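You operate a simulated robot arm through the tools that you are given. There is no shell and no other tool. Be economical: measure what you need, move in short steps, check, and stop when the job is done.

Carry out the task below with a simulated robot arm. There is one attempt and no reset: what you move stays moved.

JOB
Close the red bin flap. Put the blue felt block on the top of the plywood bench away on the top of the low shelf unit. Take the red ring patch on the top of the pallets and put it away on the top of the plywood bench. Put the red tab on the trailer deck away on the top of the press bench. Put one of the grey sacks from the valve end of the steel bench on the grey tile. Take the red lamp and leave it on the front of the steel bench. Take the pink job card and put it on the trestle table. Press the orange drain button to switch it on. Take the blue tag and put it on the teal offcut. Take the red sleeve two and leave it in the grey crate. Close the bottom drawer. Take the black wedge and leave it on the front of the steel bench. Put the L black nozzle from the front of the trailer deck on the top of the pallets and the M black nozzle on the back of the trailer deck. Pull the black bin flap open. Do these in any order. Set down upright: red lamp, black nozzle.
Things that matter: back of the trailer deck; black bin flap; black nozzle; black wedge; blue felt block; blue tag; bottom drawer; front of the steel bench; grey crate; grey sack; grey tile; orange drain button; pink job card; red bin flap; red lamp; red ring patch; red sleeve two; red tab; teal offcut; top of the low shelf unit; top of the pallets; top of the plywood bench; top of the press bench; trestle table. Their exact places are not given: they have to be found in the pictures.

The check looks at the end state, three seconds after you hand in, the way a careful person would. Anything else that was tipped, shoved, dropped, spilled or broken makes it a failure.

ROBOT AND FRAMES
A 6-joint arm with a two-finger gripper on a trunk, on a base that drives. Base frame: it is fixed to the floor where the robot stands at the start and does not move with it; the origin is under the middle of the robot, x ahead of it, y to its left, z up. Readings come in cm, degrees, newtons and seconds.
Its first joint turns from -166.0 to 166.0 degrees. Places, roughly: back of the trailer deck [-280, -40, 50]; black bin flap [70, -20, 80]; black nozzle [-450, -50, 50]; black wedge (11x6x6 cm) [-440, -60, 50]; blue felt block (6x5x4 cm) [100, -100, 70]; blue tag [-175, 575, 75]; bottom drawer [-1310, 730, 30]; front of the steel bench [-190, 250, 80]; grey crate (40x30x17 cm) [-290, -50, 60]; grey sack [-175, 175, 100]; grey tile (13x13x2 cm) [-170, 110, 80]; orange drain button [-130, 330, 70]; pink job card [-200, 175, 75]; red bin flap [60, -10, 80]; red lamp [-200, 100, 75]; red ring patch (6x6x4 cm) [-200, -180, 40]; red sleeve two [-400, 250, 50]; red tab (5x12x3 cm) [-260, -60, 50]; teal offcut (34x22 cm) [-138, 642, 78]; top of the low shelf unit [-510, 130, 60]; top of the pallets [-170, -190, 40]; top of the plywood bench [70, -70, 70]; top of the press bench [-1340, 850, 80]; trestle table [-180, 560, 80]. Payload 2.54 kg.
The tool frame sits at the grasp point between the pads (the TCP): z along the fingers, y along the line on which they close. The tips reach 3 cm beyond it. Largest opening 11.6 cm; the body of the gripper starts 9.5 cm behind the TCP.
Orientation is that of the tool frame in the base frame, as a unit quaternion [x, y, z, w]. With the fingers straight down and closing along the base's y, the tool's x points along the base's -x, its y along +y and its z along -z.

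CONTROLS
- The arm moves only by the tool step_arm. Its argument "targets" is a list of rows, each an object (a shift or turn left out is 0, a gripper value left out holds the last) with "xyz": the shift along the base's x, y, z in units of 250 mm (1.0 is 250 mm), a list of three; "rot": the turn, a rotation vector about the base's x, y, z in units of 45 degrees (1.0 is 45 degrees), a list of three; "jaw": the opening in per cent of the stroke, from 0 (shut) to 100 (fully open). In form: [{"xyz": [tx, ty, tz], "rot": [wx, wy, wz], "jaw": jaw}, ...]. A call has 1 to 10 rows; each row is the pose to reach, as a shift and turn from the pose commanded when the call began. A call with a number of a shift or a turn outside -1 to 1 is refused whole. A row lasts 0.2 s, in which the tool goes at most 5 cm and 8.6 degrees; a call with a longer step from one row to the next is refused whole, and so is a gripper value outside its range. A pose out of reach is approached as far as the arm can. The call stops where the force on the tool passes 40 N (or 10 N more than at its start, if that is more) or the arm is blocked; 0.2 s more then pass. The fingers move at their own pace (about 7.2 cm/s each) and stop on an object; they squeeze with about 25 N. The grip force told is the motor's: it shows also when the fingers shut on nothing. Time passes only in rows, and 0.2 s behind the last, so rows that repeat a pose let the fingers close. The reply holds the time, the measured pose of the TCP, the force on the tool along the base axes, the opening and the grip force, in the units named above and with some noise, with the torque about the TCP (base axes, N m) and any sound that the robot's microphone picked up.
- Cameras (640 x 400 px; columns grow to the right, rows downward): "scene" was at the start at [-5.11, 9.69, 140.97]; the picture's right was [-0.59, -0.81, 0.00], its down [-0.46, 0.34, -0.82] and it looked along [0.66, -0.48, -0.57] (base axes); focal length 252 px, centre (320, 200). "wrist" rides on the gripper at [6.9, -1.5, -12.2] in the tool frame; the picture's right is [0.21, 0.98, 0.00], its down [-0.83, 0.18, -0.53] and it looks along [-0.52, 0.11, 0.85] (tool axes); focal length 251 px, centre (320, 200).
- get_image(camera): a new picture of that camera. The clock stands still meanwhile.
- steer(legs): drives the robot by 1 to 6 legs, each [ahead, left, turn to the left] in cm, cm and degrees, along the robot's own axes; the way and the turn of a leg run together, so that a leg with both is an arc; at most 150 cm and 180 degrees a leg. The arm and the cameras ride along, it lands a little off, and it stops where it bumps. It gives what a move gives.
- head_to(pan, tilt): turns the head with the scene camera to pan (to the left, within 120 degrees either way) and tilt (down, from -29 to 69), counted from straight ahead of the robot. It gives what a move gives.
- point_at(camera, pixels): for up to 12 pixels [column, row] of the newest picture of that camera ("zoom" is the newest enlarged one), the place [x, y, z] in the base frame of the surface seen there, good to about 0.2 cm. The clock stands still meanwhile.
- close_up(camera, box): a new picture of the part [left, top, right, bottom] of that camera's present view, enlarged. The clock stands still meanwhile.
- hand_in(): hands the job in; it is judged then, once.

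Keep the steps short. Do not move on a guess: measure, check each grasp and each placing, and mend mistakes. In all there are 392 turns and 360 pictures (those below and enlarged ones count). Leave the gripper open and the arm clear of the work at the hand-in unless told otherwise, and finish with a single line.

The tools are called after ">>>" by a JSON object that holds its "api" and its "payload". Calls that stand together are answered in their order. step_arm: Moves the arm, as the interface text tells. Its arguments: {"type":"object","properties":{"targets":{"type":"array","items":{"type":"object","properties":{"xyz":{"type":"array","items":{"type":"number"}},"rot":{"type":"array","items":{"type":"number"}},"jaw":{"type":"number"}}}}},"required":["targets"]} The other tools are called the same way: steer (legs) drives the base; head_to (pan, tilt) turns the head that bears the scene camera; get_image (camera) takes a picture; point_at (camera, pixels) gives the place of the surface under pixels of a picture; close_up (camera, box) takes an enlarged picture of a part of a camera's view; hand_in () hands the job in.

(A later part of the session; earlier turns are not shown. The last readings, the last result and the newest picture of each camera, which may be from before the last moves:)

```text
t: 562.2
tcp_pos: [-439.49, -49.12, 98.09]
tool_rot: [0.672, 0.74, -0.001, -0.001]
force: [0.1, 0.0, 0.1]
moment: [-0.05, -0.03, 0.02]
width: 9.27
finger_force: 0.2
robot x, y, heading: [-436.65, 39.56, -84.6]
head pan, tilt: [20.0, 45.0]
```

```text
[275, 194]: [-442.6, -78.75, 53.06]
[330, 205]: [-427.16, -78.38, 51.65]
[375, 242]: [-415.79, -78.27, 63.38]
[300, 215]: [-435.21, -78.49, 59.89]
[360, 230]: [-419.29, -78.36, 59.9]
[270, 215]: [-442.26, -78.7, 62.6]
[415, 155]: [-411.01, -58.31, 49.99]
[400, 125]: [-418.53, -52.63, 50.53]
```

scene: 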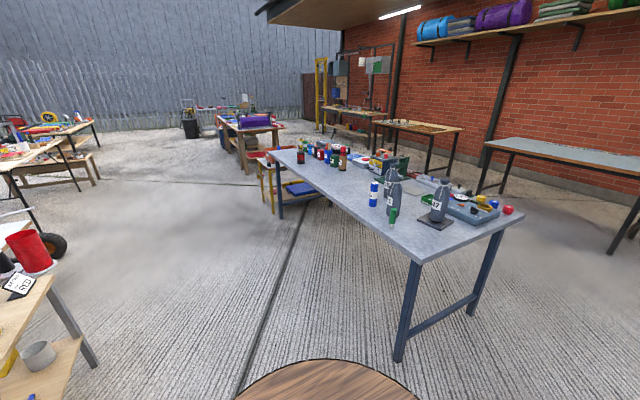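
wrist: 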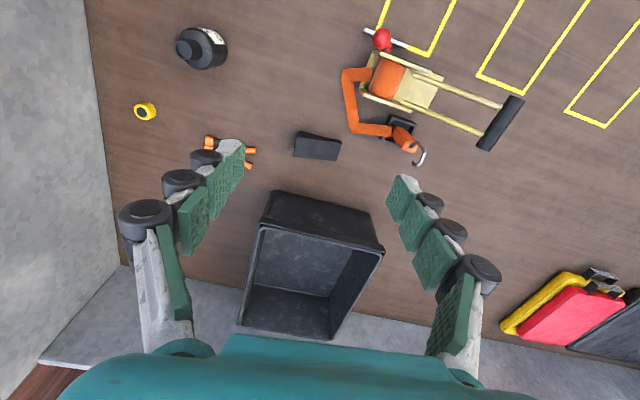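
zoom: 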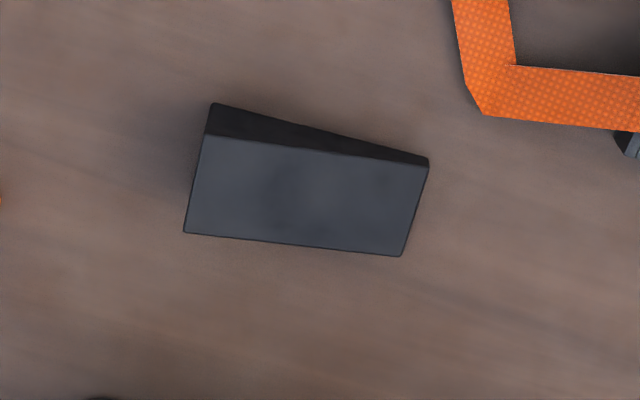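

Wedge: x -441..-430, y -66..-61; the bin is clear. I drive 7 cm nearer and turn the tool 84.5° so the fingers close along y.

>>> {"api": "steer", "payload": {"legs": [[7, 0, 0]]}}

>>> {"api": "step_arm", "payload": {"targets": [{"xyz": [0, 0, 0], "rot": [0, 0, 0.19], "jaw": 70}, {"xyz": [0, 0, 0], "rot": [0, 0, 0.38]}, {"xyz": [0, 0, 0], "rot": [0, 0, 0.57]}, {"xyz": [0, 0, 0], "rot": [0, 0, 0.76]}, {"xyz": [0, 0, 0], "rot": [0, 0, 0.95]}]}}

>>> {"api": "step_arm", "payload": {"targets": [{"xyz": [0.02, -0.05, 0], "rot": [0, 0, 0.19]}, {"xyz": [0.04, -0.1, 0], "rot": [0, 0, 0.38]}, {"xyz": [0.06, -0.16, 0], "rot": [0, 0, 0.57]}, {"xyz": [0.08, -0.22, 0], "rot": [0, 0, 0.76]}, {"xyz": [0.08, -0.26, 0], "rot": [0, 0, 0.928]}]}}

>>> {"api": "get_image", "payload": {"camera": "wrist"}}

```text
t: 563.2
tcp_pos: [-438.94, -56.42, 98.09]
tool_rot: [0.673, 0.74, -0.001, 0.0]
force: [0.9, -0.3, 0.5]
moment: [-0.02, -0.02, 0.02]
width: 9.27
finger_force: 0.1
robot x, y, heading: [-436.2, 32.38, -84.5]
head pan, tilt: [20.0, 45.0]
```

```text
t: 564.4
tcp_pos: [-438.91, -56.39, 98.2]
tool_rot: [0.356, 0.935, -0.001, -0.001]
force: [-0.2, 1.3, -0.3]
moment: [0.0, -0.01, 0.0]
width: 8.09
finger_force: 0.0
robot x, y, heading: [-435.89, 32.09, -84.3]
head pan, tilt: [20.0, 45.0]
```

```text
t: 565.6
tcp_pos: [-437.18, -62.82, 98.07]
tool_rot: [-0.001, 1.0, 0.0, 0.0]
force: [-0.5, 0.4, -0.2]
moment: [-0.01, 0.01, 0.0]
width: 8.12
finger_force: 0.1
robot x, y, heading: [-435.99, 32.47, -84.5]
head pan, tilt: [20.0, 45.0]
```

```text
160 pictures are left
```

wrist: 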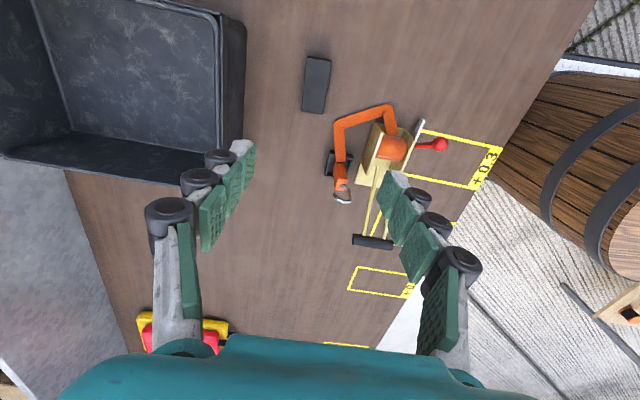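

>>> {"api": "point_at", "payload": {"camera": "wrist", "pixels": [[308, 60], [328, 63], [304, 108], [322, 110], [316, 85], [340, 195], [336, 160], [352, 118]]}}

```text
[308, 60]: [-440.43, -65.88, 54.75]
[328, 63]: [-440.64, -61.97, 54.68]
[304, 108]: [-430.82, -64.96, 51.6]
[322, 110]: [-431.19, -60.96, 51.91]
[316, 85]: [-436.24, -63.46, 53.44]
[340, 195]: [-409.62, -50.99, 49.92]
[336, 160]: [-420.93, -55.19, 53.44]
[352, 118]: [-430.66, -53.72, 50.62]
```

>>> {"api": "step_arm", "payload": {"targets": [{"xyz": [0.01, -0.03, -0.15], "rot": [0, 0, 0.12]}, {"xyz": [0.01, -0.03, -0.34], "rot": [0, 0, 0.12]}, {"xyz": [0.01, -0.03, -0.53], "rot": [0, 0, 0.12]}, {"xyz": [0.01, -0.03, -0.72], "rot": [0, 0, 0.12]}, {"xyz": [0.01, -0.03, -0.91], "rot": [0, 0, 0.12]}, {"xyz": [0.01, -0.03, -1.0], "rot": [0, 0, 0.12]}]}}

>>> {"api": "get_image", "payload": {"camera": "wrist"}}

```text
t: 567.0
tcp_pos: [-436.78, -63.83, 73.05]
tool_rot: [-0.046, 0.999, -0.001, 0.0]
force: [0.3, 0.2, -0.2]
moment: [-0.03, 0.02, 0.0]
width: 8.12
finger_force: 0.0
robot x, y, heading: [-436.2, 32.01, -84.5]
head pan, tilt: [20.0, 45.0]
```

```text
159 pictures are left
```

wrist: 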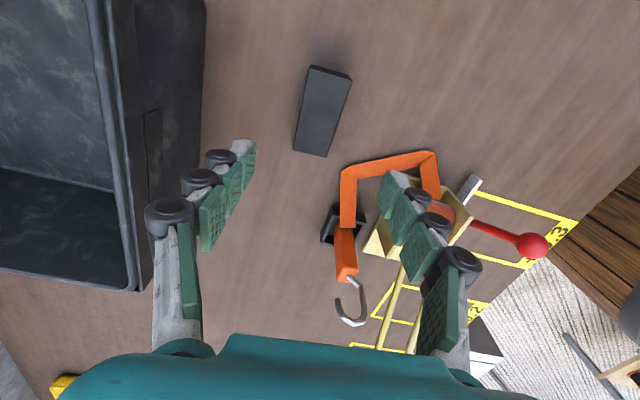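

>>> {"api": "step_arm", "payload": {"targets": [{"xyz": [0, 0.008, -0.19]}, {"xyz": [0, 0.008, -0.38]}, {"xyz": [0, 0.008, -0.57]}, {"xyz": [0, 0.008, -0.74]}, {"xyz": [0, 0.008, -0.74], "jaw": 0}, {"xyz": [0, 0.008, -0.74]}, {"xyz": [0, 0.008, -0.74]}, {"xyz": [0, 0.008, -0.74]}]}}

>>> {"api": "step_arm", "payload": {"targets": [{"xyz": [0, 0, 0.19]}, {"xyz": [0, 0, 0.38]}, {"xyz": [0, 0, 0.57]}, {"xyz": [0, 0, 0.76]}, {"xyz": [0, 0, 0.95]}]}}

>>> {"api": "get_image", "payload": {"camera": "wrist"}}

```text
t: 568.8
tcp_pos: [-436.42, -63.87, 54.45]
tool_rot: [-0.046, 0.999, -0.001, 0.0]
force: [1.2, 0.6, 0.1]
moment: [0.02, -0.02, -0.01]
width: 4.93
finger_force: 24.9
robot x, y, heading: [-435.94, 32.39, -84.7]
head pan, tilt: [20.0, 45.0]
```

```text
t: 570.0
tcp_pos: [-436.47, -63.13, 78.28]
tool_rot: [-0.046, 0.999, -0.002, 0.0]
force: [0.9, -0.1, -2.8]
moment: [0.03, 0.02, 0.01]
width: 4.94
finger_force: 24.9
robot x, y, heading: [-436.0, 32.43, -84.3]
head pan, tilt: [20.0, 45.0]
```

```text
158 pictures are left
```

wrist: 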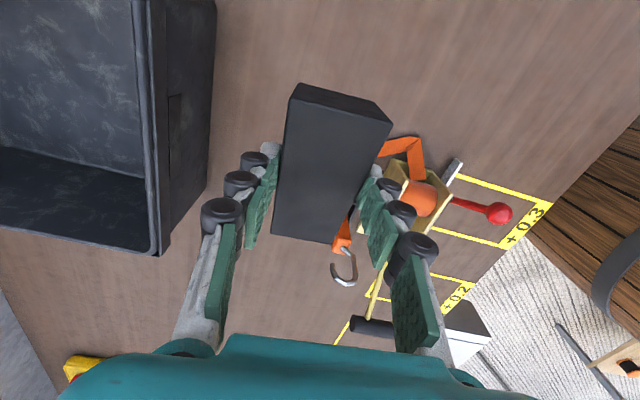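

Wedge held. I raise and retract (small steps), then drive to the steel bench's west side.

>>> {"api": "step_arm", "payload": {"targets": [{"xyz": [0, 0, 0.19]}, {"xyz": [0, 0, 0.38]}, {"xyz": [0, 0, 0.57]}, {"xyz": [0, 0, 0.76]}, {"xyz": [0, 0.08, 0.92]}, {"xyz": [0, 0.25, 1.0]}, {"xyz": [0, 0.43, 1.0]}, {"xyz": [0, 0.61, 1.0]}, {"xyz": [0, 0.79, 1.0]}, {"xyz": [0, 0.97, 1.0]}]}}

```text
t: 572.2
tcp_pos: [-436.94, -39.11, 103.32]
tool_rot: [-0.046, 0.999, -0.001, 0.0]
force: [0.1, -0.4, -1.7]
moment: [0.07, 0.0, 0.0]
width: 4.94
finger_force: 25.2
robot x, y, heading: [-436.01, 32.19, -84.5]
head pan, tilt: [20.0, 45.0]
```

>>> {"api": "steer", "payload": {"legs": [[-18, 0, 0], [0, 0, -95.5], [-80, 0, 0], [-74, 0, 0], [0, -105, 0], [0, -103, 0]]}}

>>> {"api": "steer", "payload": {"legs": [[0, 0, 180]]}}

>>> {"api": "get_image", "payload": {"camera": "wrist"}}

>>> {"api": "get_image", "payload": {"camera": "scene"}}

```text
t: 595.1
tcp_pos: [-358.58, 260.62, 103.38]
tool_rot: [0.695, 0.719, 0.0, -0.001]
force: [-0.3, 0.3, -1.4]
moment: [0.0, 0.01, -0.01]
width: 4.91
finger_force: 25.4
robot x, y, heading: [-287.63, 255.59, -177.8]
head pan, tilt: [20.0, 45.0]
```

```text
t: 602.9
tcp_pos: [-216.47, 251.03, 103.41]
tool_rot: [0.723, -0.691, 0.001, -0.001]
force: [-0.1, -0.6, -2.1]
moment: [0.0, -0.02, 0.02]
width: 4.95
finger_force: 24.9
robot x, y, heading: [-287.45, 255.7, 2.8]
head pan, tilt: [20.0, 45.0]
```

```text
157 pictures are left
```

wrist: 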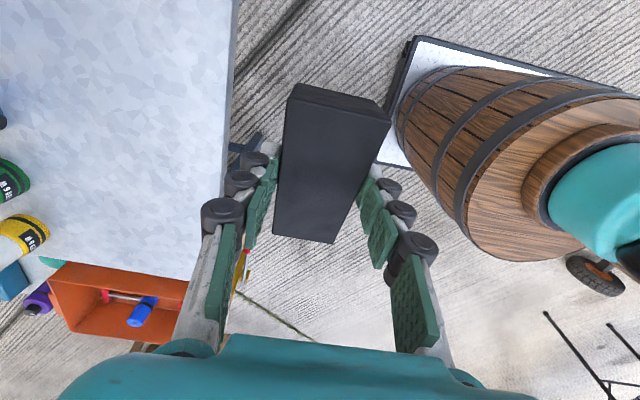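

```text
156 pictures are left
```

scene: 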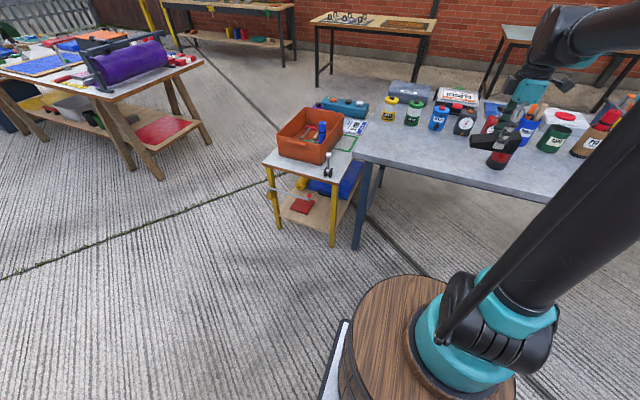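

I drive 6 cm ahead and set the wedge at (-190,262), beyond the lamp (y 240).

>>> {"api": "steer", "payload": {"legs": [[6, 0, 0]]}}

>>> {"api": "step_arm", "payload": {"targets": [{"xyz": [0.16, 0.08, 0]}, {"xyz": [0.32, 0.16, 0]}, {"xyz": [0.48, 0.24, 0]}, {"xyz": [0.64, 0.32, 0]}, {"xyz": [0.8, 0.4, 0]}, {"xyz": [0.82, 0.43, -0.17]}, {"xyz": [0.82, 0.43, -0.36]}, {"xyz": [0.82, 0.43, -0.55]}, {"xyz": [0.82, 0.43, -0.72]}]}}

>>> {"api": "get_image", "payload": {"camera": "wrist"}}

```text
t: 603.8
tcp_pos: [-210.42, 251.24, 103.4]
tool_rot: [0.723, -0.691, 0.0, -0.001]
force: [0.0, -0.1, -2.0]
moment: [0.01, -0.02, 0.02]
width: 4.91
finger_force: 25.1
robot x, y, heading: [-281.31, 255.61, 2.3]
head pan, tilt: [20.0, 45.0]
```

```text
t: 605.8
tcp_pos: [-189.86, 262.2, 85.75]
tool_rot: [0.723, -0.691, 0.001, -0.001]
force: [-0.3, 0.7, -2.5]
moment: [-0.02, -0.02, -0.01]
width: 4.93
finger_force: 25.3
robot x, y, heading: [-281.44, 255.94, 2.7]
head pan, tilt: [20.0, 45.0]
```

```text
155 pictures are left
```

wrist: 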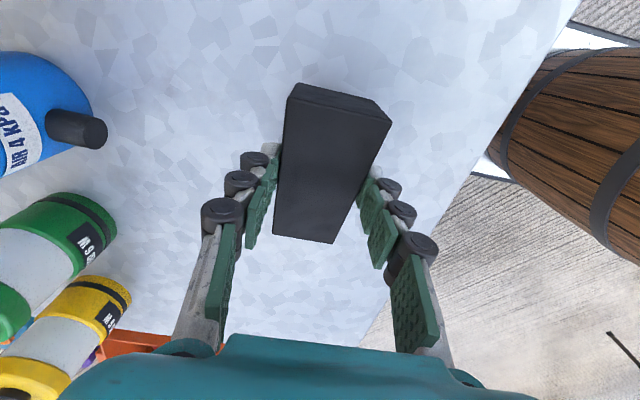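

>>> {"api": "step_arm", "payload": {"targets": [{"xyz": [0, 0, -0.08]}, {"xyz": [0, 0, -0.12]}, {"xyz": [0, 0, -0.135]}, {"xyz": [0, 0, -0.142]}]}}

```text
t: 606.8
tcp_pos: [-190.13, 262.12, 81.99]
tool_rot: [0.723, -0.691, 0.001, -0.001]
force: [1.4, -0.1, 29.8]
moment: [0.02, -0.01, -0.03]
width: 4.94
finger_force: 24.8
robot x, y, heading: [-281.56, 255.65, 2.7]
head pan, tilt: [20.0, 45.0]
```

Contact. Ease up, open, and rise.

>>> {"api": "step_arm", "payload": {"targets": [{"xyz": [0, 0, 0.018]}, {"xyz": [0, 0, 0.018], "jaw": 65}, {"xyz": [0, 0, 0.018]}, {"xyz": [0, 0, 0.2]}, {"xyz": [0, 0, 0.39]}, {"xyz": [0, 0, 0.58]}, {"xyz": [-0.1, 0, 0.73]}, {"xyz": [-0.26, 0, 0.83]}, {"xyz": [-0.44, 0, 0.88]}]}}

>>> {"api": "get_image", "payload": {"camera": "wrist"}}

>>> {"api": "close_up", "payload": {"camera": "scene", "box": [340, 80, 640, 260]}}

```text
t: 608.8
tcp_pos: [-201.12, 262.08, 103.86]
tool_rot: [0.723, -0.691, 0.001, -0.001]
force: [0.4, 0.6, -0.1]
moment: [0.01, 0.08, -0.02]
width: 7.54
finger_force: 0.1
robot x, y, heading: [-281.55, 255.95, 2.8]
head pan, tilt: [20.0, 45.0]
```

```text
154 pictures are left
```

wrist: 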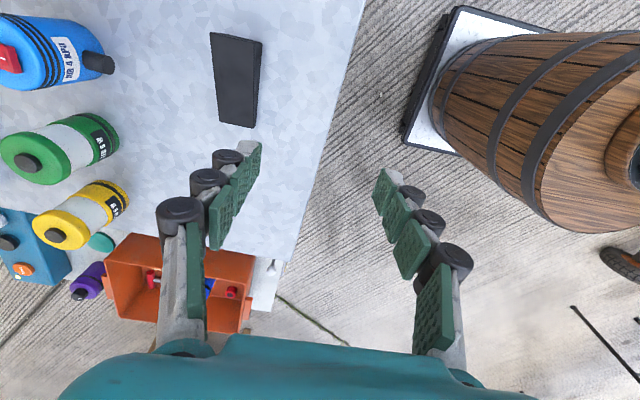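

```text
2.13 times, centred on (490, 170) of scene
```

zoom: 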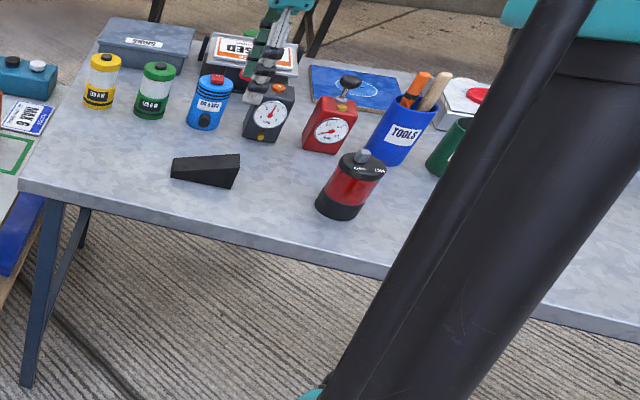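

Wedge and lamp stand on the front strip. Last items: red tab to the press bench, and the bottom drawer. I drive to the trailer's back for the tab.

>>> {"api": "steer", "payload": {"legs": [[0, 0, -92.8], [110, 0, 0], [100, 12, 0]]}}

>>> {"api": "get_image", "payload": {"camera": "wrist"}}

>>> {"api": "get_image", "payload": {"camera": "scene"}}

```text
t: 623.2
tcp_pos: [-264.51, -35.31, 103.84]
tool_rot: [-0.004, 1.0, -0.001, 0.0]
force: [0.2, -0.8, -0.6]
moment: [0.04, 0.02, -0.02]
width: 7.55
finger_force: 0.0
robot x, y, heading: [-268.33, 45.01, -89.3]
head pan, tilt: [20.0, 45.0]
```

```text
152 pictures are left
```

wrist: 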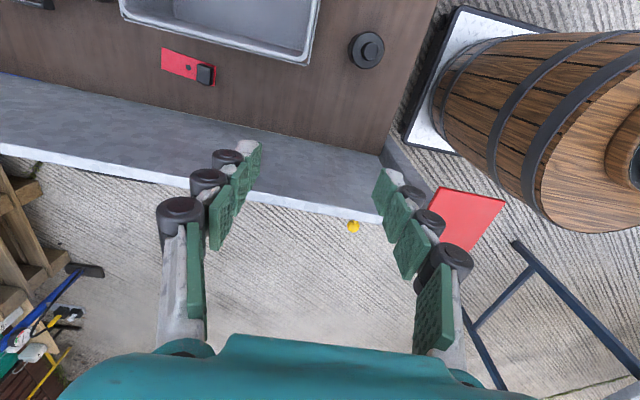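

```text
151 pictures are left
```

scene: 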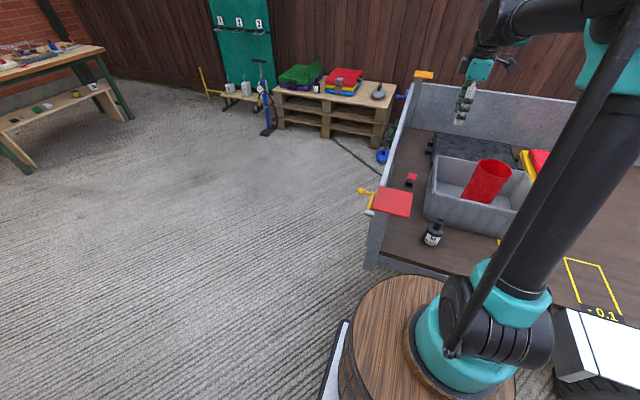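

>>> {"api": "close_up", "payload": {"camera": "wrist", "box": [140, 30, 240, 110]}}

>>> {"api": "point_at", "payload": {"camera": "zoom", "pixels": [[140, 90], [480, 200], [130, 200], [470, 345], [300, 190], [410, 290], [380, 225], [440, 330], [370, 280], [450, 230], [200, 140]]}}

```text
5.00 times, centred on (190, 70) of wrist
```

zoom: 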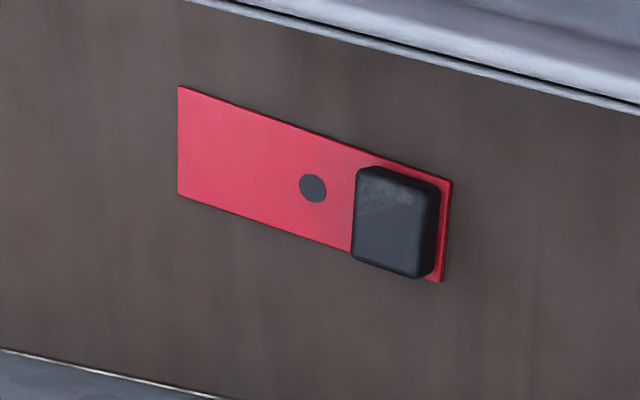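

```text
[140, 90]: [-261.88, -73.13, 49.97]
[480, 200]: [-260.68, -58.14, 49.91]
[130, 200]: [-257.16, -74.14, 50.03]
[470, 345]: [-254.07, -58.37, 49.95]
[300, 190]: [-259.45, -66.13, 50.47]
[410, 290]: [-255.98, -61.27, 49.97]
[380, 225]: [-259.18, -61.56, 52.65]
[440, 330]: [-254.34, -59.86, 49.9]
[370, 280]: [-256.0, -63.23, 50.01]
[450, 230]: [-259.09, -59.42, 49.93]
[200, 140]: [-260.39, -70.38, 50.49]
```

>>> {"api": "point_at", "payload": {"camera": "zoom", "pixels": [[368, 180], [428, 200], [358, 252], [415, 265], [395, 220], [180, 92], [448, 183], [182, 195], [436, 278], [398, 172], [395, 268]]}}

>>> {"api": "close_up", "payload": {"camera": "scene", "box": [380, 150, 460, 210]}}

```text
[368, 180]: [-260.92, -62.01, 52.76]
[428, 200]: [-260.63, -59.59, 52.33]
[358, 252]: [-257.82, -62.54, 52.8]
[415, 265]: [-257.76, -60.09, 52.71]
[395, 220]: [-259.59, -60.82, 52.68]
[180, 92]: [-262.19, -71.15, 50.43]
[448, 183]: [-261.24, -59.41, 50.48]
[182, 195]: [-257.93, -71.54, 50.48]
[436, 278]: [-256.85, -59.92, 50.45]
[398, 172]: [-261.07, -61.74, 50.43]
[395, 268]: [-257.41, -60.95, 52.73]
```

```text
6.67 times, centred on (420, 180) of scene
```

zoom: 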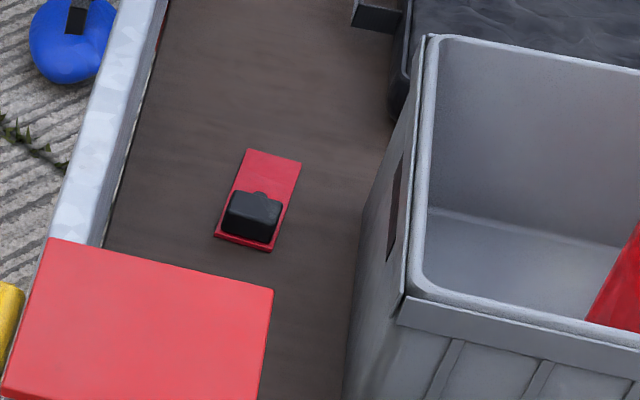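

>>> {"api": "point_at", "payload": {"camera": "wrist", "pixels": [[200, 120], [150, 108], [250, 133], [200, 165], [200, 180], [150, 165], [210, 55], [215, 48], [150, 30], [250, 58], [200, 183]]}}

```text
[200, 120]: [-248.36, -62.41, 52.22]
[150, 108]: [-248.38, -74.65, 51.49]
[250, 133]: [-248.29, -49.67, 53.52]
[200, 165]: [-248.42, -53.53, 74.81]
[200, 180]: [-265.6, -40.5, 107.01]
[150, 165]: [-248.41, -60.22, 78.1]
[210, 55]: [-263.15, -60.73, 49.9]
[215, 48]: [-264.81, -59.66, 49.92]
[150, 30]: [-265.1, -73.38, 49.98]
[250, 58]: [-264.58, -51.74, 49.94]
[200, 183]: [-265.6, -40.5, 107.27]
```

>>> {"api": "point_at", "payload": {"camera": "scene", "pixels": [[378, 208], [408, 213], [410, 193], [382, 190], [372, 258], [400, 265], [365, 195]]}}

>>> {"api": "step_arm", "payload": {"targets": [{"xyz": [0, 0, 0], "rot": [0, 0, -0.19], "jaw": 55}, {"xyz": [0, 0, 0], "rot": [0, 0, -0.38]}, {"xyz": [0, 0, 0], "rot": [0, 0, -0.57]}, {"xyz": [0, 0, 0], "rot": [0, 0, -0.76]}, {"xyz": [0, 0, 0], "rot": [0, 0, -0.95]}]}}

>>> {"api": "step_arm", "payload": {"targets": [{"xyz": [0, 0, 0], "rot": [0, 0, -0.19]}, {"xyz": [0, 0, 0], "rot": [0, 0, -0.38]}, {"xyz": [0, 0, 0], "rot": [0, 0, -0.57]}, {"xyz": [0, 0, 0], "rot": [0, 0, -0.76]}, {"xyz": [0, 0, 0], "rot": [0, 0, -0.95]}]}}

```text
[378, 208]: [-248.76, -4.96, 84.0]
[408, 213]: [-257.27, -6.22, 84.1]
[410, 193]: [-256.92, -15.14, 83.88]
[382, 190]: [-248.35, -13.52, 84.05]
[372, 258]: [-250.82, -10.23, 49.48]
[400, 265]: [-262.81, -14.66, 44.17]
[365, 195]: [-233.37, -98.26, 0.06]
```

```text
t: 624.5
tcp_pos: [-264.5, -35.36, 103.96]
tool_rot: [0.362, 0.932, 0.0, 0.0]
force: [0.7, 0.7, -0.2]
moment: [0.0, -0.02, 0.01]
width: 6.37
finger_force: 0.1
robot x, y, heading: [-268.0, 45.06, -89.4]
head pan, tilt: [20.0, 45.0]
```

```text
t: 625.6
tcp_pos: [-264.36, -35.41, 104.02]
tool_rot: [0.676, 0.737, 0.0, -0.001]
force: [-0.1, -0.9, 0.0]
moment: [-0.01, 0.01, 0.02]
width: 6.37
finger_force: 0.0
robot x, y, heading: [-267.69, 45.16, -89.1]
head pan, tilt: [20.0, 45.0]
```

The red flap (x -257..-248, y -15..-5) could come near the forearm, so I stand a bit more to the west: drive 14 ahead, 12 right.

>>> {"api": "steer", "payload": {"legs": [[14, -12, 0]]}}

>>> {"api": "step_arm", "payload": {"targets": [{"xyz": [0.16, -0.05, 0], "rot": [0, 0, -0.11]}, {"xyz": [0.32, -0.15, 0], "rot": [0, 0, -0.21]}, {"xyz": [0.48, -0.25, 0], "rot": [0, 0, -0.21]}, {"xyz": [0.6, -0.35, 0], "rot": [0, 0, -0.21]}]}}

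>>> {"api": "get_image", "payload": {"camera": "wrist"}}

```text
t: 627.2
tcp_pos: [-276.51, -49.54, 103.89]
tool_rot: [0.677, 0.736, -0.001, -0.001]
force: [-0.5, -0.4, 0.4]
moment: [-0.03, 0.0, 0.0]
width: 6.36
finger_force: 0.1
robot x, y, heading: [-279.72, 30.99, -89.8]
head pan, tilt: [20.0, 45.0]
```

```text
t: 628.2
tcp_pos: [-261.66, -58.55, 104.31]
tool_rot: [0.735, 0.679, 0.0, 0.0]
force: [0.3, 0.3, 0.2]
moment: [-0.04, -0.02, -0.02]
width: 6.37
finger_force: 0.2
robot x, y, heading: [-279.87, 30.9, -89.4]
head pan, tilt: [20.0, 45.0]
```

```text
148 pictures are left
```

wrist: 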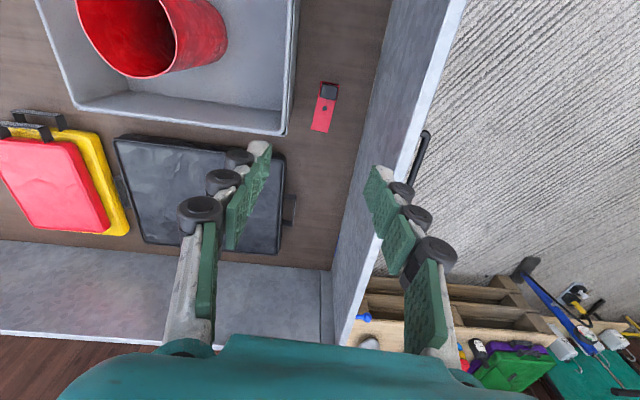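

>>> {"api": "close_up", "payload": {"camera": "wrist", "box": [295, 70, 365, 140]}}

>>> {"api": "point_at", "payload": {"camera": "wrist", "pixels": [[329, 91], [323, 90], [335, 92], [329, 86], [328, 97], [292, 60], [285, 120], [320, 128]]}}

```text
5.71 times, centred on (330, 105) of wrist
```

zoom: 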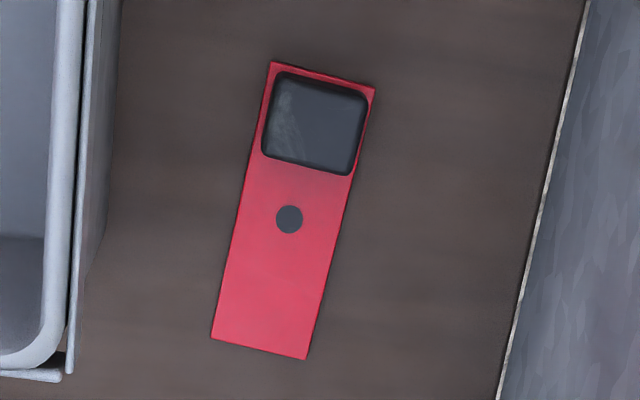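

```text
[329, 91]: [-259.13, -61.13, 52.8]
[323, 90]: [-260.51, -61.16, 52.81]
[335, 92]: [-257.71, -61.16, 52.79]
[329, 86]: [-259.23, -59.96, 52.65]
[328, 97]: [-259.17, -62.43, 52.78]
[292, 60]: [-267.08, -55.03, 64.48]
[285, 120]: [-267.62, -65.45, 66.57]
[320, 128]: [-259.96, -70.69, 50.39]
```

Block centre (-259.15,-61.2). I descend.

>>> {"api": "step_arm", "payload": {"targets": [{"xyz": [0.1, -0.106, 0]}, {"xyz": [0.1, -0.106, -0.19]}, {"xyz": [0.1, -0.106, -0.38]}, {"xyz": [0.1, -0.106, -0.57]}, {"xyz": [0.1, -0.106, -0.76]}, {"xyz": [0.1, -0.106, -0.95]}]}}

>>> {"api": "step_arm", "payload": {"targets": [{"xyz": [0, 0, -0.19]}, {"xyz": [0, 0, -0.38]}, {"xyz": [0, 0, -0.57]}, {"xyz": [0, 0, -0.72]}]}}

>>> {"api": "get_image", "payload": {"camera": "wrist"}}

```text
t: 629.6
tcp_pos: [-259.34, -60.84, 80.2]
tool_rot: [0.735, 0.678, 0.0, 0.0]
force: [-1.0, 0.0, 0.0]
moment: [-0.03, -0.02, 0.0]
width: 6.35
finger_force: 0.1
robot x, y, heading: [-280.0, 31.07, -89.4]
head pan, tilt: [20.0, 45.0]
```

```text
t: 630.6
tcp_pos: [-258.94, -60.89, 62.32]
tool_rot: [0.735, 0.678, 0.0, -0.001]
force: [-0.3, 0.1, 0.6]
moment: [-0.02, 0.01, 0.01]
width: 6.37
finger_force: 0.1
robot x, y, heading: [-279.92, 30.92, -89.6]
head pan, tilt: [20.0, 45.0]
```

```text
146 pictures are left
```

wrist: 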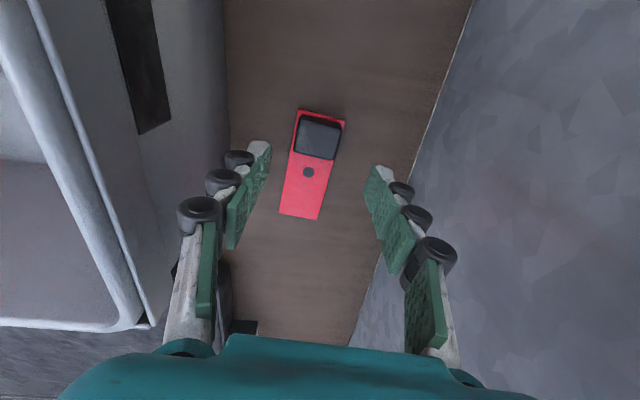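

>>> {"api": "step_arm", "payload": {"targets": [{"xyz": [0, -0.008, -0.18]}, {"xyz": [0, -0.008, -0.3]}, {"xyz": [0, -0.008, -0.34]}, {"xyz": [0, -0.008, -0.34], "jaw": 0}, {"xyz": [0, -0.008, -0.34]}, {"xyz": [0, -0.008, -0.34]}, {"xyz": [0, -0.008, -0.34]}]}}

>>> {"api": "step_arm", "payload": {"targets": [{"xyz": [0, 0, 0.19]}, {"xyz": [0, 0, 0.38]}, {"xyz": [0, 0, 0.57]}, {"xyz": [0, 0, 0.76]}, {"xyz": [0, 0, 0.95]}]}}

>>> {"api": "get_image", "payload": {"camera": "wrist"}}

```text
t: 632.2
tcp_pos: [-258.98, -61.05, 53.66]
tool_rot: [0.735, 0.678, 0.0, -0.001]
force: [-0.3, 0.3, 0.1]
moment: [0.02, -0.02, 0.02]
width: 3.88
finger_force: 25.2
robot x, y, heading: [-280.22, 31.2, -89.3]
head pan, tilt: [20.0, 45.0]
```

```text
t: 633.4
tcp_pos: [-259.01, -61.37, 77.51]
tool_rot: [0.735, 0.678, 0.0, 0.0]
force: [1.0, -0.4, 0.1]
moment: [0.02, 0.03, -0.01]
width: 3.89
finger_force: 25.3
robot x, y, heading: [-279.83, 30.76, -89.6]
head pan, tilt: [20.0, 45.0]
```

```text
145 pictures are left
```

wrist: 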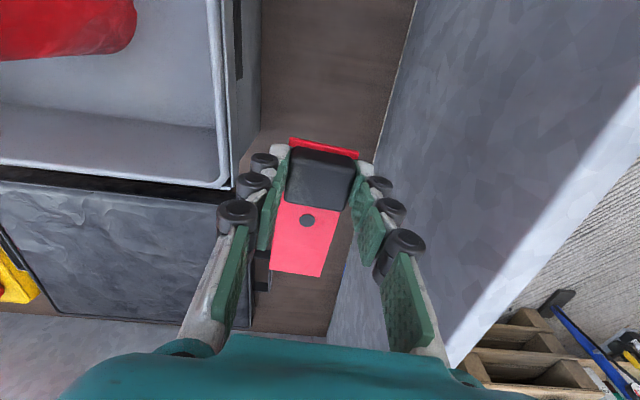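

Tab held. I raise, retract, and drive up the corridor, then look toward the press bench (-1340,850).

>>> {"api": "step_arm", "payload": {"targets": [{"xyz": [0, 0, 0.19]}, {"xyz": [0, 0, 0.38]}, {"xyz": [0, 0, 0.57]}, {"xyz": [0, 0, 0.76]}, {"xyz": [-0.06, 0.08, 0.92]}, {"xyz": [-0.14, 0.24, 1.0]}, {"xyz": [-0.22, 0.41, 1.0]}, {"xyz": [-0.3, 0.58, 1.0]}, {"xyz": [-0.38, 0.75, 1.0]}, {"xyz": [-0.46, 0.92, 1.0]}]}}

>>> {"api": "steer", "payload": {"legs": [[-25, 0, 0], [0, 0, 180], [140, 0, 0], [140, 0, 0]]}}

>>> {"api": "head_to", "payload": {"pan": 55, "tilt": 18}}

>>> {"api": "get_image", "payload": {"camera": "scene"}}

```text
t: 635.6
tcp_pos: [-270.34, -38.17, 102.53]
tool_rot: [0.735, 0.678, -0.001, -0.001]
force: [0.0, -0.2, -0.7]
moment: [0.03, 0.01, 0.03]
width: 3.86
finger_force: 25.3
robot x, y, heading: [-280.02, 31.17, -89.2]
head pan, tilt: [20.0, 45.0]
```

```text
t: 657.8
tcp_pos: [-324.75, 397.45, 102.65]
tool_rot: [0.727, -0.687, 0.0, -0.001]
force: [0.0, -0.4, -0.4]
moment: [-0.01, 0.02, 0.02]
width: 3.86
finger_force: 24.5
robot x, y, heading: [-306.15, 330.12, 98.2]
head pan, tilt: [20.0, 45.0]
```

```text
t: 658.9
tcp_pos: [-324.86, 397.51, 102.61]
tool_rot: [0.727, -0.687, 0.0, -0.001]
force: [0.2, 0.7, -0.1]
moment: [0.01, 0.03, 0.02]
width: 3.88
finger_force: 25.4
robot x, y, heading: [-306.03, 330.16, 98.2]
head pan, tilt: [55.0, 18.0]
```

```text
144 pictures are left
```

scene: 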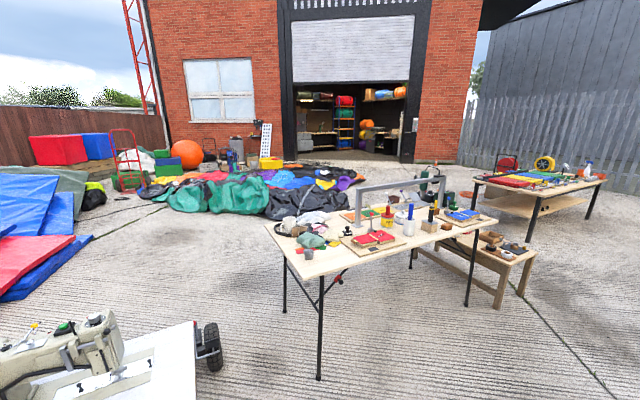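

>>> {"api": "point_at", "payload": {"camera": "scene", "pixels": [[296, 158], [402, 160], [265, 233], [495, 215], [320, 375], [300, 210], [270, 215], [350, 180], [530, 255], [360, 165], [420, 170], [345, 152]]}}

>>> {"api": "close_up", "payload": {"camera": "scene", "box": [270, 60, 430, 180]}}

```text
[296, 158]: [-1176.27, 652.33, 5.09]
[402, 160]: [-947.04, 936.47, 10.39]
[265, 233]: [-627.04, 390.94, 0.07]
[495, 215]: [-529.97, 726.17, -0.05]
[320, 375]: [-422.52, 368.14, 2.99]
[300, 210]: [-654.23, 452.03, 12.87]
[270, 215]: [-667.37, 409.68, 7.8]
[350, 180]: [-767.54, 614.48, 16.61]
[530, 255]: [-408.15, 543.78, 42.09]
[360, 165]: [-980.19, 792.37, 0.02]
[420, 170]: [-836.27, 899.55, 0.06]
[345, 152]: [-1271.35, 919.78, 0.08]
```

```text
3.33 times, centred on (350, 120) of scene
```

zoom: 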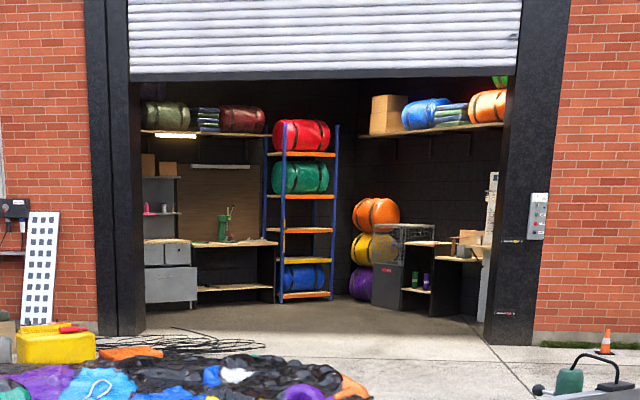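

I straighten and drive north to y≈600, then look again for the way to the garage door.

>>> {"api": "steer", "payload": {"legs": [[0, 0, -8.2], [135, 0, 0], [135, 0, 0]]}}

>>> {"api": "head_to", "payload": {"pan": 65, "tilt": 15}}

>>> {"api": "get_image", "payload": {"camera": "scene"}}

```text
t: 672.6
tcp_pos: [-308.95, 670.24, 102.6]
tool_rot: [-0.663, 0.749, -0.001, 0.001]
force: [-0.3, -0.6, -1.0]
moment: [-0.03, 0.01, -0.03]
width: 3.88
finger_force: 24.4
robot x, y, heading: [-302.56, 600.5, 88.1]
head pan, tilt: [55.0, 18.0]
```

```text
t: 673.3
tcp_pos: [-308.9, 670.25, 102.54]
tool_rot: [-0.662, 0.75, -0.001, 0.001]
force: [0.0, -0.4, -1.1]
moment: [-0.01, 0.0, 0.01]
width: 3.9
finger_force: 24.7
robot x, y, heading: [-302.27, 600.65, 87.9]
head pan, tilt: [65.0, 15.0]
```

```text
142 pictures are left
```

scene: 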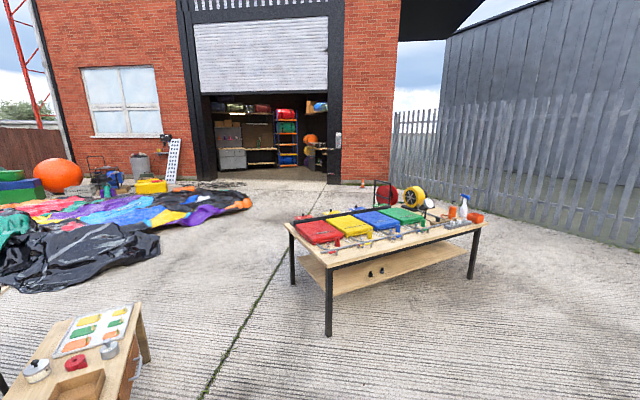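

>>> {"api": "point_at", "payload": {"camera": "scene", "pixels": [[329, 335], [293, 285], [145, 360], [240, 330], [275, 250], [290, 205], [265, 195], [248, 205], [160, 250], [218, 178], [338, 182], [270, 172]]}}

>>> {"api": "close_up", "payload": {"camera": "scene", "box": [200, 80, 350, 190]}}

```text
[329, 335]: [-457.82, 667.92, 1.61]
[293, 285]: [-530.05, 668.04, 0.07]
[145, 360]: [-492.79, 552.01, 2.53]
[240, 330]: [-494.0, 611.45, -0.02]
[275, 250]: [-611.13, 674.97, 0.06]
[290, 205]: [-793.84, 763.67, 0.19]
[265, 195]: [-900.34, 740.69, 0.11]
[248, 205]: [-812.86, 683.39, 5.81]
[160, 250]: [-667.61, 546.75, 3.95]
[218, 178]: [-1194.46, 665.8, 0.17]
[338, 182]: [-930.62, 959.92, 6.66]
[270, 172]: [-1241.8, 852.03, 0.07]
```

```text
3.64 times, centred on (275, 135) of scene
```

zoom: 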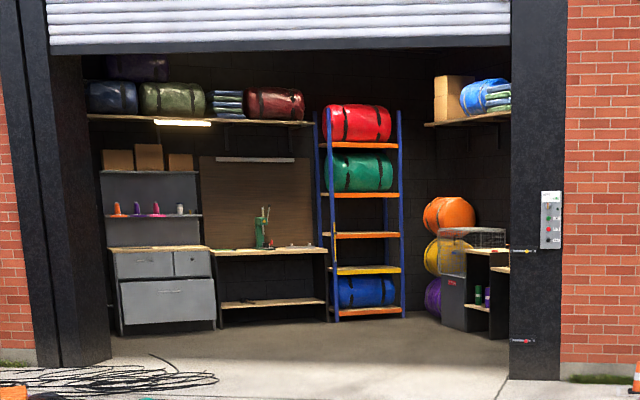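

>>> {"api": "point_at", "payload": {"camera": "zoom", "pixels": [[165, 300], [125, 285], [210, 280], [165, 320], [145, 265], [125, 250], [215, 250], [320, 250], [270, 250], [262, 230], [240, 340], [330, 318]]}}

>>> {"api": "point_at", "payload": {"camera": "zoom", "pixels": [[120, 332], [215, 328], [200, 378], [130, 370], [300, 370], [400, 350], [60, 365], [510, 375]]}}

```text
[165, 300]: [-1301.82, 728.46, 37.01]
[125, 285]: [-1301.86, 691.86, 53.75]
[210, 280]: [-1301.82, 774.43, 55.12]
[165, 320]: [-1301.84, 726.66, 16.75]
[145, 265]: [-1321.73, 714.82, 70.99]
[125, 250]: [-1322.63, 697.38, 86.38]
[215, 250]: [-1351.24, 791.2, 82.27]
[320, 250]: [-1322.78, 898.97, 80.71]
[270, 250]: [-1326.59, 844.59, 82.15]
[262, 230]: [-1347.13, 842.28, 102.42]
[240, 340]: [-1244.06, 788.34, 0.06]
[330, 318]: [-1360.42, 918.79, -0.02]
```

```text
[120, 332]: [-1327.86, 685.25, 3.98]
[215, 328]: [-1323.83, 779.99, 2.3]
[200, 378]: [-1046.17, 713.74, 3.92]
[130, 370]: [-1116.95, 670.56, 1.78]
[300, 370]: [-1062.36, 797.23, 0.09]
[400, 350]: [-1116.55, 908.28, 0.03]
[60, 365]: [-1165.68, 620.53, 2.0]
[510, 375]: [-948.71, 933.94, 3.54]
```

The drawer front stands at x≈-1302 (cabinet plane -1322), so it is 20 cm out. The press bench top is at z≈81, y 785-905. I drive in stages: turn to heading 180, pass between the tables at y≈612, then toward the door centre.

>>> {"api": "steer", "payload": {"legs": [[0, 0, 92], [130, -11, 0], [130, 0, 0], [60, -78, 0], [110, -52, 0], [110, -40, 0]]}}

>>> {"api": "head_to", "payload": {"pan": -20, "tilt": 15}}

>>> {"api": "get_image", "payload": {"camera": "scene"}}

```text
t: 706.1
tcp_pos: [-919.77, 761.65, 102.64]
tool_rot: [1.0, -0.028, 0.001, 0.0]
force: [0.3, 0.3, -1.1]
moment: [-0.01, -0.03, 0.01]
width: 3.88
finger_force: 24.8
robot x, y, heading: [-850.79, 772.61, -178.0]
head pan, tilt: [65.0, 15.0]
```

```text
t: 707.7
tcp_pos: [-919.89, 761.67, 102.56]
tool_rot: [1.0, -0.028, 0.0, -0.001]
force: [0.8, 0.0, -0.5]
moment: [-0.02, -0.02, 0.0]
width: 3.87
finger_force: 25.2
robot x, y, heading: [-850.92, 772.54, -178.2]
head pan, tilt: [-20.0, 15.0]
```

```text
140 pictures are left
```

scene: 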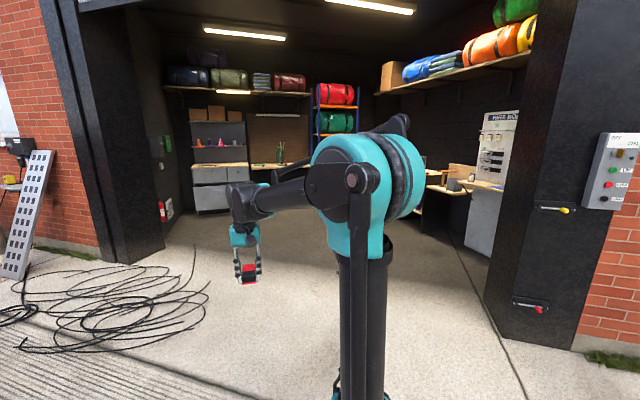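

>>> {"api": "point_at", "payload": {"camera": "scene", "pixels": [[207, 300], [195, 248], [165, 245], [490, 300], [390, 260], [230, 225]]}}

>>> {"api": "steer", "payload": {"legs": [[110, -35, -2], [110, -25, 0]]}}

>>> {"api": "head_to", "payload": {"pan": 25, "tilt": 20}}

>>> {"api": "get_image", "payload": {"camera": "scene"}}

```text
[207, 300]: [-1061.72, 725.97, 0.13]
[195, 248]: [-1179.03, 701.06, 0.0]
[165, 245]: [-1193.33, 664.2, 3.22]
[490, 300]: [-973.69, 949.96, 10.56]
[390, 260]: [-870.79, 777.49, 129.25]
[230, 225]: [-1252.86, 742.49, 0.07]
```

```text
t: 718.8
tcp_pos: [-1137.17, 829.64, 102.62]
tool_rot: [0.998, -0.059, 0.0, -0.001]
force: [0.7, 0.3, -0.8]
moment: [-0.01, -0.01, 0.0]
width: 3.89
finger_force: 25.2
robot x, y, heading: [-1067.56, 836.25, 178.4]
head pan, tilt: [-20.0, 15.0]
```

```text
t: 719.9
tcp_pos: [-1137.01, 829.58, 102.58]
tool_rot: [0.998, -0.059, 0.0, 0.0]
force: [-0.1, 0.3, -0.7]
moment: [0.0, -0.02, 0.01]
width: 3.89
finger_force: 25.2
robot x, y, heading: [-1067.43, 836.58, 178.1]
head pan, tilt: [25.0, 20.0]
```

```text
139 pictures are left
```

scene: 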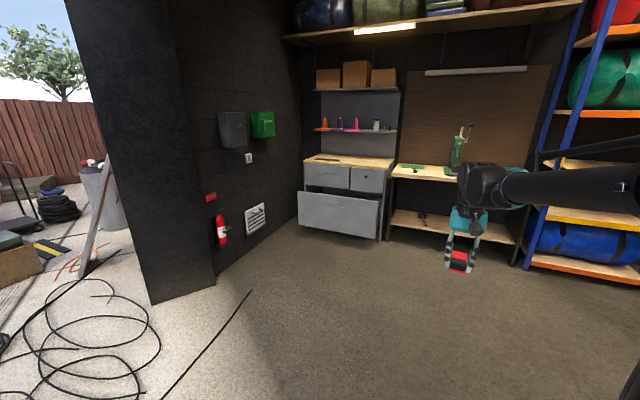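

>>> {"api": "steer", "payload": {"legs": [[120, -8, 2], [48, 0, 0]]}}

>>> {"api": "get_image", "payload": {"camera": "wrist"}}

>>> {"api": "get_image", "payload": {"camera": "scene"}}

```text
t: 728.5
tcp_pos: [-1306.8, 837.38, 102.64]
tool_rot: [0.999, -0.044, 0.0, -0.001]
force: [-0.5, 0.7, -1.0]
moment: [-0.01, 0.0, 0.01]
width: 3.89
finger_force: 24.7
robot x, y, heading: [-1237.79, 846.55, -180.1]
head pan, tilt: [25.0, 20.0]
```

```text
138 pictures are left
```

wrist: 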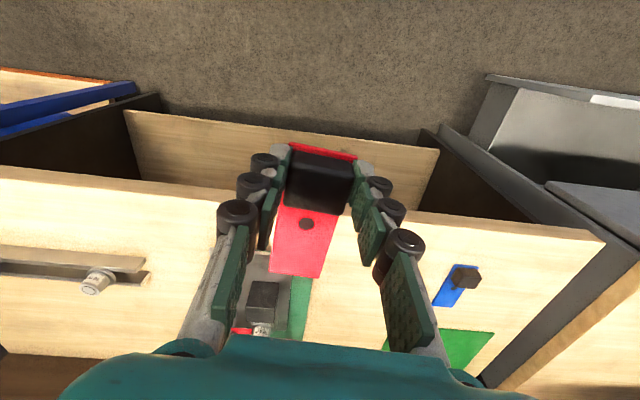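

```text
137 pictures are left
```

scene: 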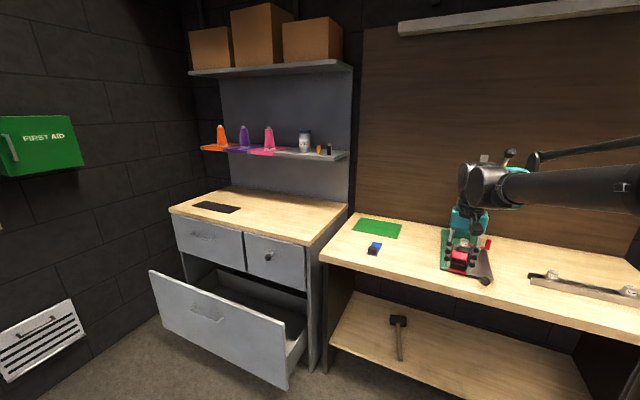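

>>> {"api": "point_at", "payload": {"camera": "scene", "pixels": [[410, 262], [420, 245], [400, 275], [372, 250], [440, 270], [325, 255], [480, 280], [430, 230], [385, 222]]}}

>>> {"api": "close_up", "payload": {"camera": "scene", "box": [310, 180, 560, 330]}}

```text
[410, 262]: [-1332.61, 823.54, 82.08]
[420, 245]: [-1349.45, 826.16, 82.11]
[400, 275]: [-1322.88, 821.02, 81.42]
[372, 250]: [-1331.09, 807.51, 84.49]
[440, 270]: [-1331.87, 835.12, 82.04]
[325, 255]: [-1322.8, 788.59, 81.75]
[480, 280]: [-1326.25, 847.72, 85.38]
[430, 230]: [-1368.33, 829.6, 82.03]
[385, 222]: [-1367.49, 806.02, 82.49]
```

```text
2.56 times, centred on (435, 255) of scene
```

zoom: 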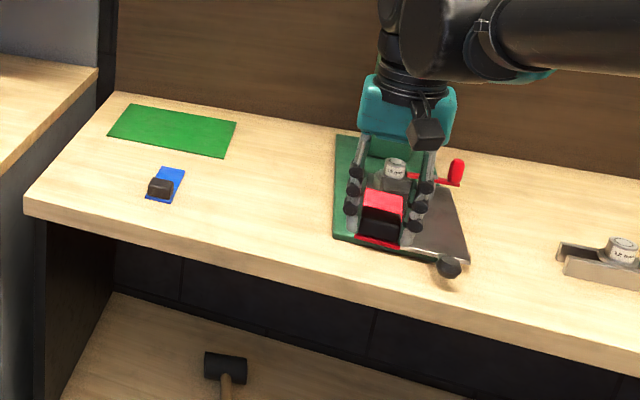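

Free spot between the blue tab and the press: I'll put the block end at (-1335,821). First drive 5 ahead and 20 left.

>>> {"api": "steer", "payload": {"legs": [[5, 20, 0]]}}

>>> {"api": "get_image", "payload": {"camera": "wrist"}}

```text
t: 730.2
tcp_pos: [-1311.6, 817.18, 102.45]
tool_rot: [0.999, -0.043, 0.001, -0.001]
force: [-0.5, 0.7, 0.2]
moment: [0.03, -0.02, 0.02]
width: 3.89
finger_force: 25.0
robot x, y, heading: [-1242.12, 826.13, -179.7]
head pan, tilt: [25.0, 20.0]
```

```text
135 pictures are left
```

wrist: 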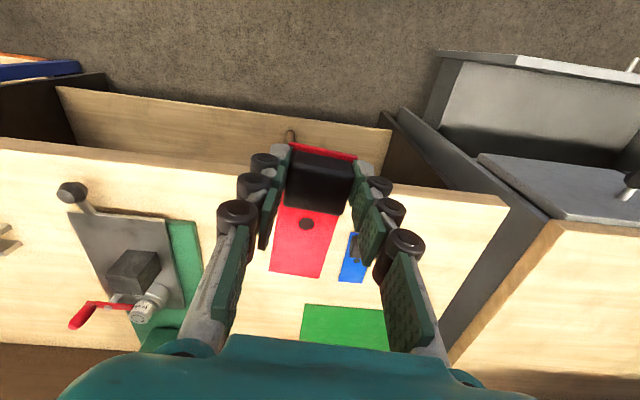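

>>> {"api": "step_arm", "payload": {"targets": [{"xyz": [-0.17, 0.05, 0]}, {"xyz": [-0.34, 0.1, 0]}, {"xyz": [-0.51, 0.15, 0]}, {"xyz": [-0.68, 0.19, 0]}, {"xyz": [-0.85, 0.19, 0]}, {"xyz": [-0.936, 0.19, -0.12]}, {"xyz": [-0.936, 0.19, -0.31]}, {"xyz": [-0.936, 0.19, -0.5]}, {"xyz": [-0.936, 0.19, -0.58]}]}}

>>> {"api": "get_image", "payload": {"camera": "wrist"}}

```text
t: 732.2
tcp_pos: [-1335.13, 822.16, 88.21]
tool_rot: [0.999, -0.043, 0.0, -0.001]
force: [0.2, 0.6, -0.9]
moment: [0.0, 0.0, 0.01]
width: 3.9
finger_force: 26.1
robot x, y, heading: [-1242.28, 826.42, -179.9]
head pan, tilt: [25.0, 20.0]
```

```text
134 pictures are left
```

wrist: 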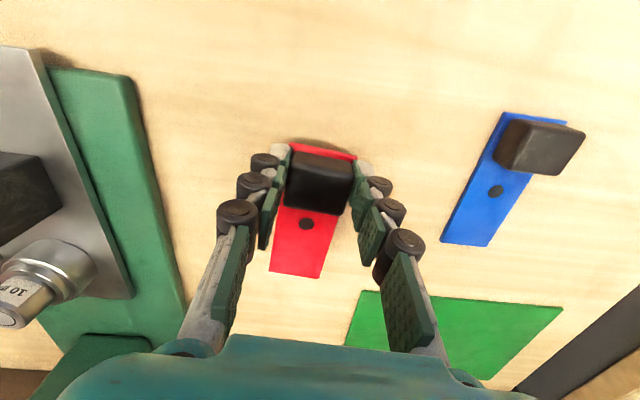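

>>> {"api": "step_arm", "payload": {"targets": [{"xyz": [0, 0, -0.06]}, {"xyz": [0, 0, -0.09]}, {"xyz": [0, 0, -0.105]}]}}

```text
t: 733.0
tcp_pos: [-1335.25, 821.99, 85.55]
tool_rot: [0.999, -0.043, 0.0, -0.001]
force: [0.5, 0.1, 11.6]
moment: [0.02, 0.52, -0.03]
width: 3.88
finger_force: 25.0
robot x, y, heading: [-1241.93, 825.99, -179.8]
head pan, tilt: [25.0, 20.0]
```

Contact. I release, rise and check.

>>> {"api": "step_arm", "payload": {"targets": [{"xyz": [0, 0, 0.006]}, {"xyz": [0, 0, 0.006], "jaw": 52}, {"xyz": [0, 0, 0.006]}, {"xyz": [0, 0, 0.15]}, {"xyz": [0, 0, 0.34]}, {"xyz": [0, 0, 0.53]}, {"xyz": [0.1, 0, 0.69]}, {"xyz": [0.28, 0, 0.75]}, {"xyz": [0.47, 0, 0.75]}, {"xyz": [0.66, 0, 0.75]}]}}

>>> {"api": "get_image", "payload": {"camera": "wrist"}}

>>> {"api": "head_to", "payload": {"pan": 35, "tilt": 35}}

>>> {"api": "get_image", "payload": {"camera": "scene"}}

```text
t: 735.2
tcp_pos: [-1318.31, 821.92, 103.87]
tool_rot: [0.999, -0.043, -0.001, -0.001]
force: [-1.0, -0.2, 0.0]
moment: [0.04, -0.09, 0.0]
width: 6.03
finger_force: 0.1
robot x, y, heading: [-1242.43, 826.43, -179.9]
head pan, tilt: [25.0, 20.0]
```

```text
133 pictures are left
```

wrist: 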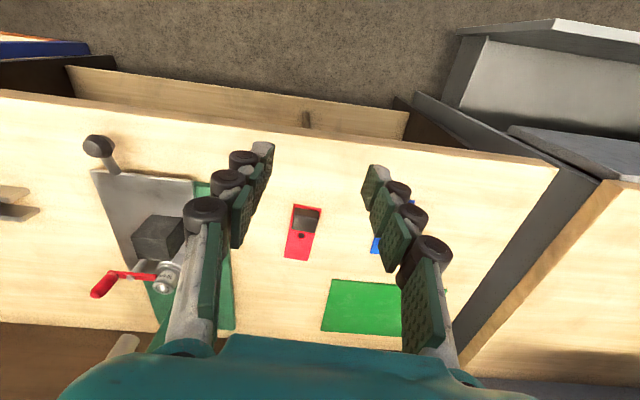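

```text
t: 736.0
tcp_pos: [-1318.43, 822.01, 103.8]
tool_rot: [0.999, -0.043, 0.0, -0.001]
force: [-0.1, -1.4, 0.2]
moment: [-0.04, 0.01, 0.02]
width: 6.03
finger_force: 0.0
robot x, y, heading: [-1242.51, 826.31, -179.6]
head pan, tilt: [35.0, 35.0]
```

```text
132 pictures are left
```

scene: 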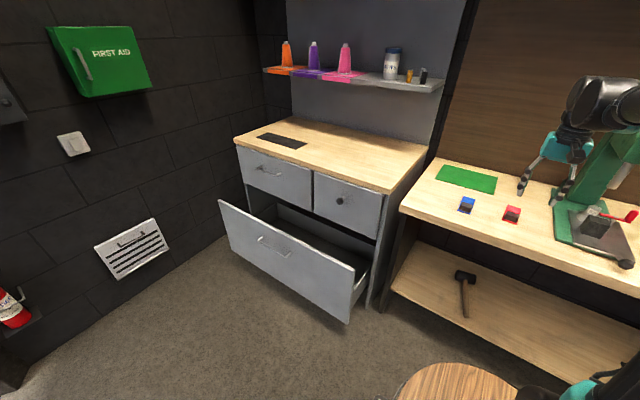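

The red tab lies on the press bench. Now the drawer: I measure its front.

>>> {"api": "point_at", "payload": {"camera": "scene", "pixels": [[222, 205], [352, 268], [345, 318], [235, 245], [285, 255], [275, 245], [290, 235], [315, 270], [265, 240], [380, 235], [300, 210], [360, 295]]}}

```text
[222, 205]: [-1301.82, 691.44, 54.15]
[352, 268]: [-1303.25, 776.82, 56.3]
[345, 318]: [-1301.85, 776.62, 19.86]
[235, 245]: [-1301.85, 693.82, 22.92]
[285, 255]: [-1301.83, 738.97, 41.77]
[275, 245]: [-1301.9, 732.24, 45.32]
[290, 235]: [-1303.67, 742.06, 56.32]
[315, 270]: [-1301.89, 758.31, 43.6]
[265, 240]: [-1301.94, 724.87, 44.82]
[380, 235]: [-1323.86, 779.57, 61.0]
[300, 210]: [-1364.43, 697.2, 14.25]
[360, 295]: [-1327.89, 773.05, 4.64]
```

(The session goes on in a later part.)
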